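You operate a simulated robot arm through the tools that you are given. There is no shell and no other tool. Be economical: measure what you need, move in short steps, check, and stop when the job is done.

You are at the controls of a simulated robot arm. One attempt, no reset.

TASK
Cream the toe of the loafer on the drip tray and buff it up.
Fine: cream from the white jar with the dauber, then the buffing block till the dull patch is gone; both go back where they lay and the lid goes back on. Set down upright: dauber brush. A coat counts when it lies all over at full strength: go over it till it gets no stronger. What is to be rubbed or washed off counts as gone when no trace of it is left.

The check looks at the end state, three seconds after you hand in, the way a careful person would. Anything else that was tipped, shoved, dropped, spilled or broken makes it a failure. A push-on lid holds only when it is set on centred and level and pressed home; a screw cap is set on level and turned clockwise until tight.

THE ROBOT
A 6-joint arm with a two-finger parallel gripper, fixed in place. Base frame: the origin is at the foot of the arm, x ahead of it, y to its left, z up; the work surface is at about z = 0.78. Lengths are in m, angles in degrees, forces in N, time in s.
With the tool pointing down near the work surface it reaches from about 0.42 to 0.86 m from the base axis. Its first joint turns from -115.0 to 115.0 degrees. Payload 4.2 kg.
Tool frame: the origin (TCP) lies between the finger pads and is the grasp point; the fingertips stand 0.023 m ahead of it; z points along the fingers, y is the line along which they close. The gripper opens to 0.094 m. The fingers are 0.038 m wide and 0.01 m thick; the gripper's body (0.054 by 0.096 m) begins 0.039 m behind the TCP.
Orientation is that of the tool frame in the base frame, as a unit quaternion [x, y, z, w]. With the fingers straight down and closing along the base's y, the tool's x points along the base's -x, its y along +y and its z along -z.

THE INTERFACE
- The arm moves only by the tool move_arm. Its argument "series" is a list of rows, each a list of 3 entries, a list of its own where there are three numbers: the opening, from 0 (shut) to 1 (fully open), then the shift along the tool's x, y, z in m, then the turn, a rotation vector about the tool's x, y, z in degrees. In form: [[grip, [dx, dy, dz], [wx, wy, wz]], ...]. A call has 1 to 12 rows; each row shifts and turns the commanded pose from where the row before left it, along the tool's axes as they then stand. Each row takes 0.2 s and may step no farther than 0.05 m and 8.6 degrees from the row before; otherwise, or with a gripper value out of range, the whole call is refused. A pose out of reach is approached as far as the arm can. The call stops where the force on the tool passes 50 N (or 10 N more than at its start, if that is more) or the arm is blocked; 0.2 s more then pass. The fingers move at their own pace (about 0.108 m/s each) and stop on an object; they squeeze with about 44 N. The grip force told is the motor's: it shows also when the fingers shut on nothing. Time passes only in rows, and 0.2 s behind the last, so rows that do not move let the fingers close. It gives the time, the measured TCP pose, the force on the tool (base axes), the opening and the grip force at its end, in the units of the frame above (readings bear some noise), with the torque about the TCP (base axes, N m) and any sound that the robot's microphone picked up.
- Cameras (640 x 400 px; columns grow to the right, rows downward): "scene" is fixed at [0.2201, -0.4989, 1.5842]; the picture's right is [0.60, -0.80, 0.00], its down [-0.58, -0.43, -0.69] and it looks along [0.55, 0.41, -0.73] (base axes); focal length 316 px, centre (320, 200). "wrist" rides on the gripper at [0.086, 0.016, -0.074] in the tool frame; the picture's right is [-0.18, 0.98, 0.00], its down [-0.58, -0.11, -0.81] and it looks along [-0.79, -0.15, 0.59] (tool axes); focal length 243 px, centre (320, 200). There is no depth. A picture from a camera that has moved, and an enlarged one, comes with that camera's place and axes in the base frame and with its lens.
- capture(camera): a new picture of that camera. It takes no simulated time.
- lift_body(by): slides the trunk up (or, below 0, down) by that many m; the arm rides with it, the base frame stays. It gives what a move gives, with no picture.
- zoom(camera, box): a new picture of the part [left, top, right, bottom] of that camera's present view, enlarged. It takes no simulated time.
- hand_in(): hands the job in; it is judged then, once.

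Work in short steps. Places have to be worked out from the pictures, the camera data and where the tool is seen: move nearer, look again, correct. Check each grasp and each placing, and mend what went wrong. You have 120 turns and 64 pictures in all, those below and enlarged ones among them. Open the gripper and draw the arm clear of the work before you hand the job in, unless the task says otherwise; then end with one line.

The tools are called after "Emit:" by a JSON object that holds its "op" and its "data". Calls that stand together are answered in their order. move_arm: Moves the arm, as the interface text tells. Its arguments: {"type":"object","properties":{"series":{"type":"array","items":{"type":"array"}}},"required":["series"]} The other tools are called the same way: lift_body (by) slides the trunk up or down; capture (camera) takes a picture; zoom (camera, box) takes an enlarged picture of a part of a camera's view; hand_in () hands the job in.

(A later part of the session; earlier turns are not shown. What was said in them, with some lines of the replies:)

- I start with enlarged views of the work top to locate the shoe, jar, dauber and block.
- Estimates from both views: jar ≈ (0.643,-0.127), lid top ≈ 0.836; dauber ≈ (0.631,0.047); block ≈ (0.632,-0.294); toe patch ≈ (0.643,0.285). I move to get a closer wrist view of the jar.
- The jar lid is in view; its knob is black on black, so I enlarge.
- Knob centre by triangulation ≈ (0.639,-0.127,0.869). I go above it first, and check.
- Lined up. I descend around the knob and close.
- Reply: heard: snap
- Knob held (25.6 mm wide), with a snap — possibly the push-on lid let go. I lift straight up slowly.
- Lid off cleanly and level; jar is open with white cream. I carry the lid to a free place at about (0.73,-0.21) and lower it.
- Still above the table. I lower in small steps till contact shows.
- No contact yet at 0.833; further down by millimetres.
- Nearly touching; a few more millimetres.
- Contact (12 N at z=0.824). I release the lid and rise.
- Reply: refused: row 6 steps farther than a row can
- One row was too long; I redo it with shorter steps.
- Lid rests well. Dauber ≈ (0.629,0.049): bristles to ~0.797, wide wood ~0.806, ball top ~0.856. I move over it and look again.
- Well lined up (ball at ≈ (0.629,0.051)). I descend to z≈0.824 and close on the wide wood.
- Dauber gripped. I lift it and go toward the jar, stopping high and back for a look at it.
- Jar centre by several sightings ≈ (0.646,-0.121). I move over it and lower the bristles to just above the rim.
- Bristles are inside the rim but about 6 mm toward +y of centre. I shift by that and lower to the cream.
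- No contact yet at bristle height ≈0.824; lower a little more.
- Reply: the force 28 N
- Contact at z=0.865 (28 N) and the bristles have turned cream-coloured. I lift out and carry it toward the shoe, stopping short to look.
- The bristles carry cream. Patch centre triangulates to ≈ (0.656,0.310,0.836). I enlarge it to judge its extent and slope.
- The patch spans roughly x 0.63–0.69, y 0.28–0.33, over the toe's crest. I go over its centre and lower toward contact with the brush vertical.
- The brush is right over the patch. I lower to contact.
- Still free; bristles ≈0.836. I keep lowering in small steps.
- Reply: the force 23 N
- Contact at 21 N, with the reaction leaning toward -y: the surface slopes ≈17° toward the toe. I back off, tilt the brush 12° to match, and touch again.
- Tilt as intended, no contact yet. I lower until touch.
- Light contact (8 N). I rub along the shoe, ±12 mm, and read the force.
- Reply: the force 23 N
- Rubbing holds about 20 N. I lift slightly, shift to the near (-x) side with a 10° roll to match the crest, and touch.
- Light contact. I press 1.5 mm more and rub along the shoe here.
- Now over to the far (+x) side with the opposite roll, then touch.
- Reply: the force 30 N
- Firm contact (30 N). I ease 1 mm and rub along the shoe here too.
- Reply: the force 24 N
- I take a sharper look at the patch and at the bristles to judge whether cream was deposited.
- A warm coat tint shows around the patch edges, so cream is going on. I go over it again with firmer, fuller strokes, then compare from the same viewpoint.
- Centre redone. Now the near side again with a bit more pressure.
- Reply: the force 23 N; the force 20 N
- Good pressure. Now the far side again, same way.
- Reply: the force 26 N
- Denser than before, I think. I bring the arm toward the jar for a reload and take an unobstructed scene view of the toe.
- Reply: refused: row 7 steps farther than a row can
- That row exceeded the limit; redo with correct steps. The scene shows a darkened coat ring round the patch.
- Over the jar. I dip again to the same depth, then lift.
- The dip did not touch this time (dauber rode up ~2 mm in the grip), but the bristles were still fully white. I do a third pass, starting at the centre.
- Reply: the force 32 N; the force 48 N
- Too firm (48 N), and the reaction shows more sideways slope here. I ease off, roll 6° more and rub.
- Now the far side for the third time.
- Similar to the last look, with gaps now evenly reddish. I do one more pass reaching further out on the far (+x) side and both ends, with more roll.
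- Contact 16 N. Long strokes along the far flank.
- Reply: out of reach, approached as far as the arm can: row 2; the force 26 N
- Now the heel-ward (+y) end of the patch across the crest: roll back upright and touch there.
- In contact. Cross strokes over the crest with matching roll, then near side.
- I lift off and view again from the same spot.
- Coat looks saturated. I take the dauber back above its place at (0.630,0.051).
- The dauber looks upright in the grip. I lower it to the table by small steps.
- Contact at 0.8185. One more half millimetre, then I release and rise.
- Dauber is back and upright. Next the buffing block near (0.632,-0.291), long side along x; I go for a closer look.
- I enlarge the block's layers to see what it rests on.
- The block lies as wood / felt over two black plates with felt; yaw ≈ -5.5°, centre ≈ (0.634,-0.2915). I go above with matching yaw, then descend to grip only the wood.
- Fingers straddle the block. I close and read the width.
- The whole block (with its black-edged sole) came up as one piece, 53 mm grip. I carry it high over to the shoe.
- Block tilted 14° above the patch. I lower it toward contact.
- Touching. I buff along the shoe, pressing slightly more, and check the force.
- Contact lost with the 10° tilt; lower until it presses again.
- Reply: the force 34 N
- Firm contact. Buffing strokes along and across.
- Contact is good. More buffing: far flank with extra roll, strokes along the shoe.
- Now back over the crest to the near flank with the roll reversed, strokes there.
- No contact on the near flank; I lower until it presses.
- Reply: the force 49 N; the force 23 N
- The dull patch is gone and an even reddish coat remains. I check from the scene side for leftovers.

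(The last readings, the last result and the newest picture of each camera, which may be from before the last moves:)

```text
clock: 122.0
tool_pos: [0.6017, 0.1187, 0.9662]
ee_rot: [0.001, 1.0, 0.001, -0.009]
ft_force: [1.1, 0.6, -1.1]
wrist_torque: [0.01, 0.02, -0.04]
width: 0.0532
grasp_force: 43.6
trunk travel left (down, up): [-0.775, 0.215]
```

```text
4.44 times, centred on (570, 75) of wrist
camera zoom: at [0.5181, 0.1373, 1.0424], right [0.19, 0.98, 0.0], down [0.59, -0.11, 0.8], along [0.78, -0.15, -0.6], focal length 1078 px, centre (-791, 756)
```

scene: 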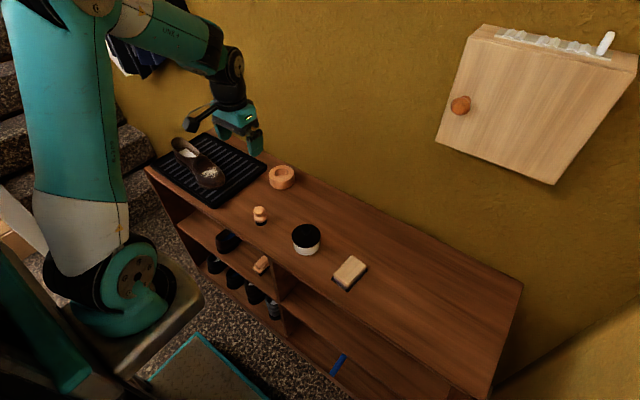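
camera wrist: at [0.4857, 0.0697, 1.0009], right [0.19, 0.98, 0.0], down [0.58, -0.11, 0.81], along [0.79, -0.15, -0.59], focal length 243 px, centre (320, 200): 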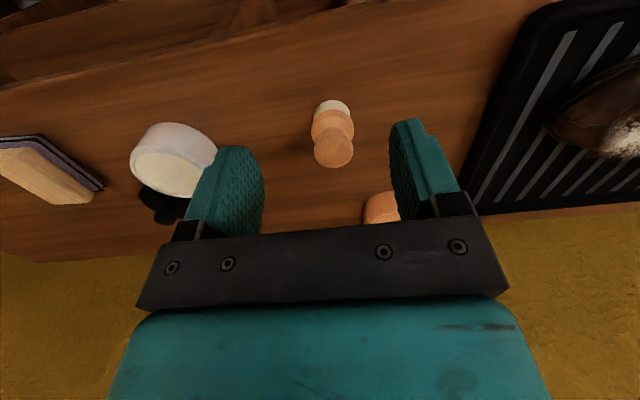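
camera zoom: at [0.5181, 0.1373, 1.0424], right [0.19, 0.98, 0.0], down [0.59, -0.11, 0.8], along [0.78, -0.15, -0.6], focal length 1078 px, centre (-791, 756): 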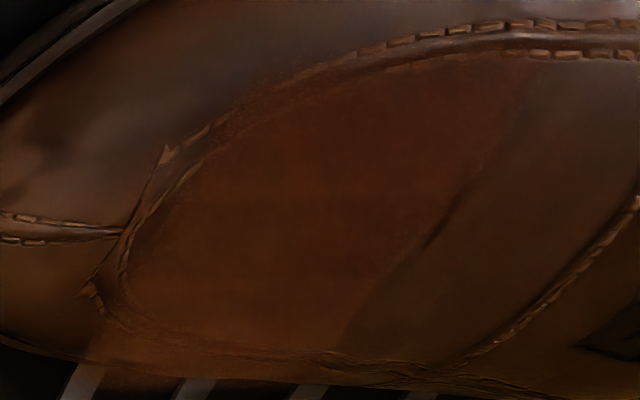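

I return to the earlier viewpoint to compare the coated area's edge with where the patch was.

Emit:
{"op": "move_arm", "data": {"series": [[0, [-0.004, 0.045, -0.008], [0, 0, 0]], [0, [-0.004, 0.045, -0.008], [0, 1, 0]], [0, [0, 0, 0], [0, 0, 0]]]}}

Emit:
{"op": "zoom", "data": {"camera": "wrist", "box": [390, 30, 470, 120]}}

```text
clock: 122.8
tool_pos: [0.6093, 0.2101, 0.9812]
ee_rot: [0.002, 1.0, 0.001, -0.016]
ft_force: [-0.3, -0.7, -1.5]
wrist_torque: [-0.01, 0.02, -0.01]
width: 0.0529
grasp_force: 44.3
trunk travel left (down, up): [-0.775, 0.215]
```

```text
4.44 times, centred on (430, 75) of wrist
camera zoom: at [0.5281, 0.2279, 1.0588], right [0.19, 0.98, -0.01], down [0.61, -0.11, 0.79], along [0.77, -0.15, -0.62], focal length 1078 px, centre (-169, 756)
```

zoom: 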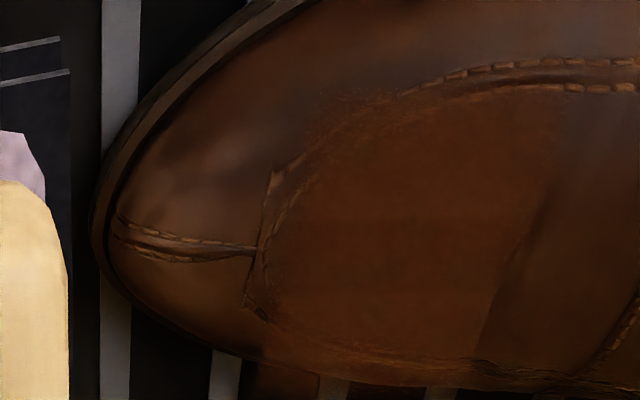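

The coat reaches the patch's former edges here. I straighten the tool, move toward the dauber's place, and check the toe from the scene camera.

Emit:
{"op": "move_arm", "data": {"series": [[0, [-0.006, -0.045, 0], [0, -1.9, 0]], [0, [-0.006, -0.045, 0], [0, 0, 0]], [0, [-0.006, -0.045, 0], [0, 0, 0]], [0, [-0.006, -0.025, 0], [0, 0, 0]], [0, [0, 0, 0], [0, 0, 0]]]}}

Emit:
{"op": "zoom", "data": {"camera": "scene", "box": [188, 150, 236, 190]}}

```text
clock: 124.0
tool_pos: [0.6337, 0.0484, 0.9801]
ee_rot: [0.001, 1.0, 0.0, 0.0]
ft_force: [0.3, -0.1, -2.0]
wrist_torque: [0.02, 0.0, 0.01]
width: 0.053
grasp_force: 44.3
trunk travel left (down, up): [-0.775, 0.215]
```

```text
10.00 times, centred on (212, 170) of scene
camera zoom: at [0.2201, -0.4989, 1.5842], right [0.6, -0.8, 0.0], down [-0.58, -0.43, -0.69], along [0.55, 0.41, -0.73], focal length 3155 px, centre (1400, 500)
```

zoom: 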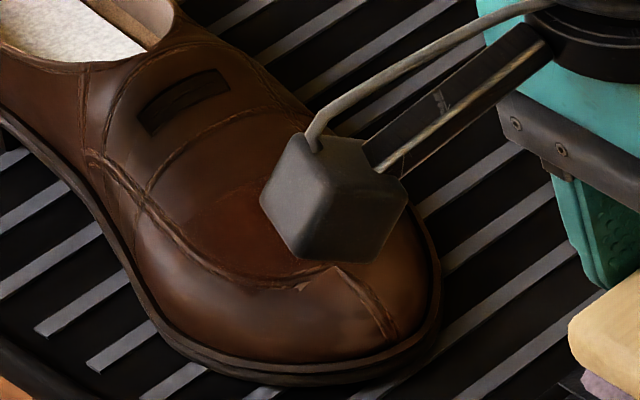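

The camera pod hides part of the toe. I carry the block on to above its place and look again from there.

Emit:
{"op": "move_arm", "data": {"series": [[0, [0, -0.0485, 0], [0, 0, 0]], [0, [0, -0.0485, 0], [0, 0, 0]], [0, [0, -0.0485, 0], [0, 0, 0]], [0, [0, -0.0485, 0], [0, 0, 0]], [0, [0, -0.0485, 0], [0, 0, 0]], [0, [0, -0.0485, 0], [0, 0, 0]], [0, [0, -0.0482, 0.02], [0, 0, 5.5]], [0, [0, 0, 0.045], [0, 0, 0]], [0, [0, 0, 0.04], [0, 0, 0]], [0, [0, 0, 0.03], [0, 0, 0]], [0, [0, 0, 0.01], [0, 0, 0]], [0, [0, 0, 0], [0, 0, 0]]]}}

Emit:
{"op": "capture", "data": {"camera": "scene"}}

```text
refused: row 7 steps farther than a row can; nothing moved
```

```text
5 pictures are left
```

scene: 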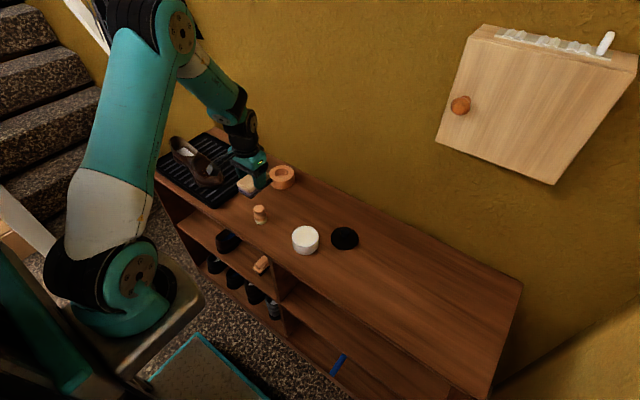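

A step was too long; 5 pictures remain, so I save them. I redo the move with legal steps.

Emit:
{"op": "move_arm", "data": {"series": [[0, [0, -0.0485, 0], [0, 0, 0]], [0, [0, -0.0485, 0], [0, 0, 0]], [0, [0, -0.0485, 0], [0, 0, 0]], [0, [0, -0.0485, 0], [0, 0, 0]], [0, [0, -0.0485, 0], [0, 0, 0]], [0, [0, -0.0485, 0], [0, 0, 0]], [0, [0, -0.0482, 0], [0, 0, 5.5]], [0, [0, 0, 0.045], [0, 0, 0]], [0, [0, 0, 0.045], [0, 0, 0]], [0, [0, 0, 0.035], [0, 0, 0]], [0, [0, 0, 0.015], [0, 0, 0]], [0, [0, 0, 0], [0, 0, 0]]]}}

```text
clock: 126.6
tool_pos: [0.6328, -0.2904, 0.8404]
ee_rot: [0.05, 0.999, 0.0, -0.001]
ft_force: [-0.1, 0.4, -0.4]
wrist_torque: [0.01, -0.01, 0.0]
width: 0.0531
grasp_force: 44.2
trunk travel left (down, up): [-0.775, 0.215]
```

Now down by small steps toward the known height of 0.8295.

Emit:
{"op": "move_arm", "data": {"series": [[0, [-0.001, 0, 0.006], [0, 0, 0]], [0, [0, 0, 0.003], [0, 0, 0]], [0, [0, 0, 0.0015], [0, 0, 0]], [0, [0, 0, 0], [0, 0, 0]]]}}

```text
clock: 127.6
tool_pos: [0.633, -0.2914, 0.8299]
ee_rot: [0.05, 0.999, 0.0, 0.0]
ft_force: [-0.4, 0.3, -0.9]
wrist_torque: [0.01, -0.01, 0.01]
width: 0.0528
grasp_force: 43.9
trunk travel left (down, up): [-0.775, 0.215]
```

Emit:
{"op": "move_arm", "data": {"series": [[0, [0, 0, 0.001], [0, 0, 0]], [0, [0, 0, 0.001], [0, 0, 0]], [0, [0, 0, 0.001], [0, 0, 0]], [0, [0, 0, 0], [0, 0, 0]]]}}

```text
clock: 128.6
tool_pos: [0.6329, -0.2908, 0.8295]
ee_rot: [0.05, 0.999, 0.0, 0.001]
ft_force: [-1.6, 1.8, 24.1]
wrist_torque: [-0.2, 1.14, -0.05]
width: 0.053
grasp_force: 43.6
trunk travel left (down, up): [-0.775, 0.215]
```

Block is down (24 N). I ease off, open, rise, and go above the lid's knob at (0.730,-0.2105).

Emit:
{"op": "move_arm", "data": {"series": [[0, [0, 0, -0.001], [0, 0, 0]], [0.7, [0, 0, 0], [0, 0, 0]], [0.8, [0, 0, 0], [0, 0, 0]], [0.8, [0, 0, 0], [0, 0, 0]], [0.8, [0, 0, -0.02], [0, 0, 0]], [0.8, [0, 0, -0.04], [0, 0, 0]], [0.8, [0, 0, -0.04], [0, 0, -5.6]], [0.6, [-0.033, 0.027, 0], [0, 0, 0]], [0.6, [-0.033, 0.027, 0], [0, 0, 0]], [0.6, [-0.031, 0.0265, 0], [0, 0, 0]], [0.6, [0, 0, 0], [0, 0, 0]], [0.6, [0, 0, 0], [0, 0, 0]]]}}

Emit:
{"op": "capture", "data": {"camera": "wrist"}}

```text
clock: 131.2
tool_pos: [0.7302, -0.21, 0.9289]
ee_rot: [0.001, 1.0, -0.001, 0.0]
ft_force: [-0.1, 0.4, -0.1]
wrist_torque: [0.02, 0.0, 0.01]
width: 0.0565
grasp_force: 0.1
trunk travel left (down, up): [-0.775, 0.215]
```

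```text
4 pictures are left
camera wrist: at [0.6461, -0.1923, 1.0028], right [0.19, 0.98, 0.0], down [0.58, -0.11, 0.81], along [0.79, -0.15, -0.59], focal length 243 px, centre (320, 200)
```

wrist: 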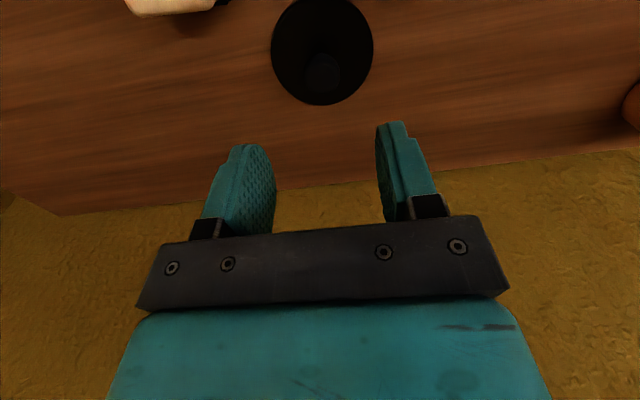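

Lid and knob are where expected. I descend to the earlier grip height, close, and lift.

Emit:
{"op": "move_arm", "data": {"series": [[0.6, [0.0005, -0.0005, 0.04], [0, 0, 0]], [0.6, [0, 0, 0.04], [0, 0, 0]], [0.6, [0, 0, 0.0235], [0, 0, 0]], [0.6, [0, 0, 0], [0, 0, 0]], [0, [0, 0, 0], [0, 0, 0]], [0, [0, 0, 0], [0, 0, 0]], [0, [0, 0, 0], [0, 0, 0]], [0, [0, 0, 0], [0, 0, 0]]]}}

```text
clock: 133.0
tool_pos: [0.7294, -0.2098, 0.8242]
ee_rot: [0.001, 1.0, 0.0, -0.001]
ft_force: [-0.2, 0.0, 0.1]
wrist_torque: [-0.02, 0.02, -0.02]
width: 0.0257
grasp_force: 44.1
trunk travel left (down, up): [-0.775, 0.215]
```

Knob gripped (25.7 mm). I lift, move over the jar to (0.6405,-0.1253) and lower to just above the rim.

Emit:
{"op": "move_arm", "data": {"series": [[0, [0, 0, -0.04], [0, 0, 0]], [0, [0, 0, -0.045], [0, 0, 0]], [0, [0, 0, -0.04], [0, 0, 0]], [0, [0.0297, 0.0282, 0], [0, 0, 0]], [0, [0.0296, 0.0282, 0], [0, 0, 0]], [0, [0.0296, 0.0281, 0], [0, 0, 0]], [0, [0, 0, 0.04], [0, 0, 0]], [0, [0, 0, 0.02], [0, 0, 0]], [0, [0, 0, 0.01], [0, 0, 0]], [0, [0, 0, 0], [0, 0, 0]]]}}

Emit:
{"op": "zoom", "data": {"camera": "scene", "box": [265, 190, 345, 270]}}

```text
clock: 135.2
tool_pos: [0.6414, -0.1258, 0.8795]
ee_rot: [0.001, 1.0, 0.0, 0.0]
ft_force: [-0.5, 0.3, -0.7]
wrist_torque: [-0.01, -0.01, 0.0]
width: 0.0257
grasp_force: 43.4
trunk travel left (down, up): [-0.775, 0.215]
```

```text
5.00 times, centred on (305, 230) of scene
camera zoom: at [0.2201, -0.4989, 1.5842], right [0.6, -0.8, 0.0], down [-0.58, -0.43, -0.69], along [0.55, 0.41, -0.73], focal length 1578 px, centre (395, 50)
```

zoom: 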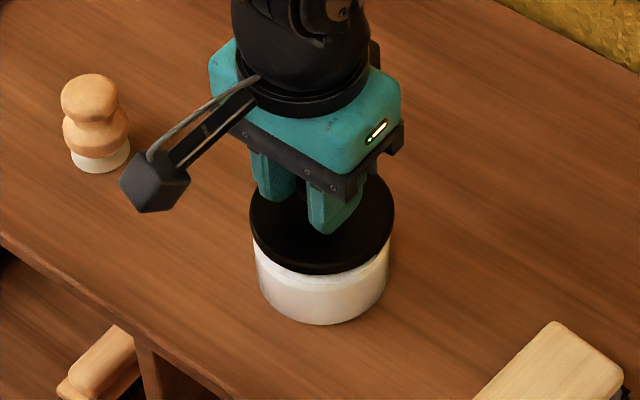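

Lid is centred over the jar, as it sat before. I lower it and press it home, listening for the snap.

Emit:
{"op": "move_arm", "data": {"series": [[0, [0.0003, 0.0003, 0.005], [0, 0, 0]], [0, [0, 0, 0.003], [0, 0, 0]], [0, [0, 0, 0.002], [0, 0, 0]], [0, [0, 0, 0.001], [0, 0, 0]], [0, [0, 0, 0.001], [0, 0, 0]], [0, [0, 0, 0], [0, 0, 0]]]}}

```text
clock: 136.6
tool_pos: [0.6395, -0.1266, 0.8695]
ee_rot: [0.001, 1.0, 0.0, 0.0]
ft_force: [-12.0, -6.0, 24.2]
wrist_torque: [-0.13, 0.13, -0.07]
width: 0.026
grasp_force: 44.0
trunk travel left (down, up): [-0.775, 0.215]
heard: snap
```

Snap heard at the seated height. I press 1 mm more while relieving the side load, then read.

Emit:
{"op": "move_arm", "data": {"series": [[0, [0.001, -0.0005, 0.0007], [0, 0, 0]], [0, [0, 0, 0.0007], [0, 0, 0]], [0, [0, 0, 0], [0, 0, 0]]]}}

```text
clock: 137.4
tool_pos: [0.6409, -0.1262, 0.8688]
ee_rot: [0.002, 1.0, 0.001, 0.002]
ft_force: [-7.9, -6.7, 46.5]
wrist_torque: [-0.13, -0.25, -0.06]
width: 0.0264
grasp_force: 44.0
trunk travel left (down, up): [-0.775, 0.215]
```

Pressed home at 47 N, z=0.869 as originally. I ease off, open and rise.

Emit:
{"op": "move_arm", "data": {"series": [[0, [0.0005, -0.0004, -0.0015], [0, 0, 0]], [0, [0, 0, 0], [0, 0, 0]], [0.3, [0, 0, 0], [0, 0, 0]], [0.6, [0, 0, 0], [0, 0, 0]], [0.6, [0, 0, -0.02], [0, 0, 0]], [0.6, [0, 0, -0.04], [0, 0, 0]], [0.6, [0, 0, -0.05], [0, 0, 0]], [0.8, [0.03, 0, -0.04], [0, 0, 0]], [1, [0.04, 0, -0.03], [0, 0, 0]], [1, [0, 0, 0], [0, 0, 0]]]}}

Emit:
{"op": "zoom", "data": {"camera": "scene", "box": [240, 180, 400, 300]}}

```text
clock: 139.6
tool_pos: [0.5699, -0.1276, 1.0473]
ee_rot: [0.001, 1.0, 0.0, -0.001]
ft_force: [0.2, 0.1, 0.4]
wrist_torque: [0.01, 0.02, -0.02]
width: 0.094
grasp_force: 0.1
trunk travel left (down, up): [-0.775, 0.215]
```

```text
3.33 times, centred on (320, 240) of scene
camera zoom: at [0.2201, -0.4989, 1.5842], right [0.6, -0.8, 0.0], down [-0.58, -0.43, -0.69], along [0.55, 0.41, -0.73], focal length 1052 px, centre (320, 67)
```

zoom: 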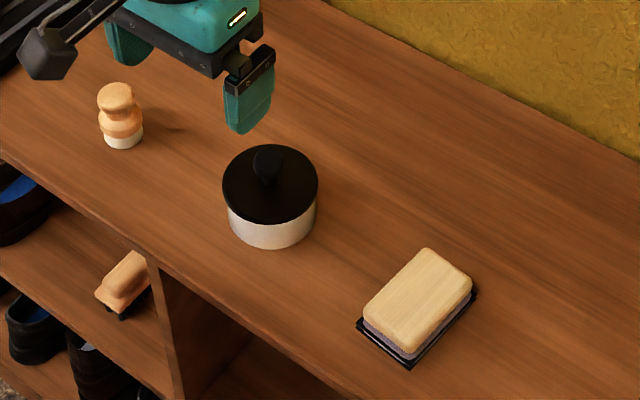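

Jar closed, dauber upright, block in place. I withdraw to the start pose, from which the toe is visible, and take a final look at it.

Emit:
{"op": "move_arm", "data": {"series": [[1, [-0.006, 0.03, -0.018], [0, 0, 0]], [1, [-0.006, 0.03, -0.018], [0, 0, 0]], [1, [-0.006, 0.03, -0.018], [0, 0, 0]], [1, [-0.006, 0.03, -0.018], [0, 0, 0]], [1, [-0.006, 0.03, -0.018], [0, 0, 0]], [1, [0, 0, 0], [0, 0, 0]]]}}

Emit:
{"op": "zoom", "data": {"camera": "scene", "box": [188, 150, 236, 190]}}

```text
clock: 141.0
tool_pos: [0.6, 0.0237, 1.1377]
ee_rot: [0.001, 1.0, -0.001, -0.001]
ft_force: [0.6, -0.9, 0.3]
wrist_torque: [-0.01, 0.0, -0.02]
width: 0.0938
grasp_force: 0.2
trunk travel left (down, up): [-0.775, 0.215]
```

```text
10.00 times, centred on (212, 170) of scene
camera zoom: at [0.2201, -0.4989, 1.5842], right [0.6, -0.8, 0.0], down [-0.58, -0.43, -0.69], along [0.55, 0.41, -0.73], focal length 3155 px, centre (1400, 500)
```

zoom: 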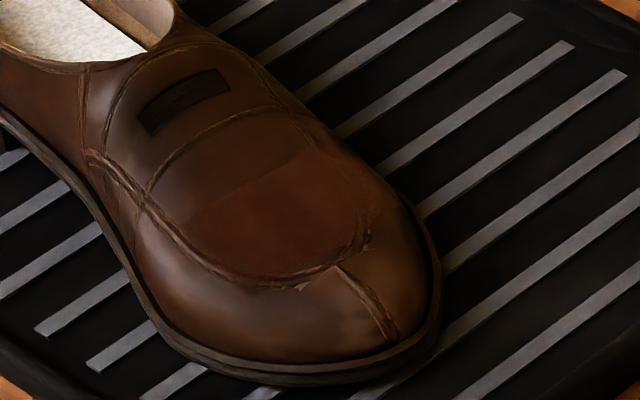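

The toe shows an even coat with no dull trace left; everything is back in place and the gripper is open and clear. I hand in.

Emit:
{"op": "hand_in", "data": {}}

```text
The job is handed in.
```

I creamed and buffed the loafer's toe. The dull patch is gone, with an even coat left. The dauber is back upright, the block is back where it lay, and the lid snapped shut on the jar.
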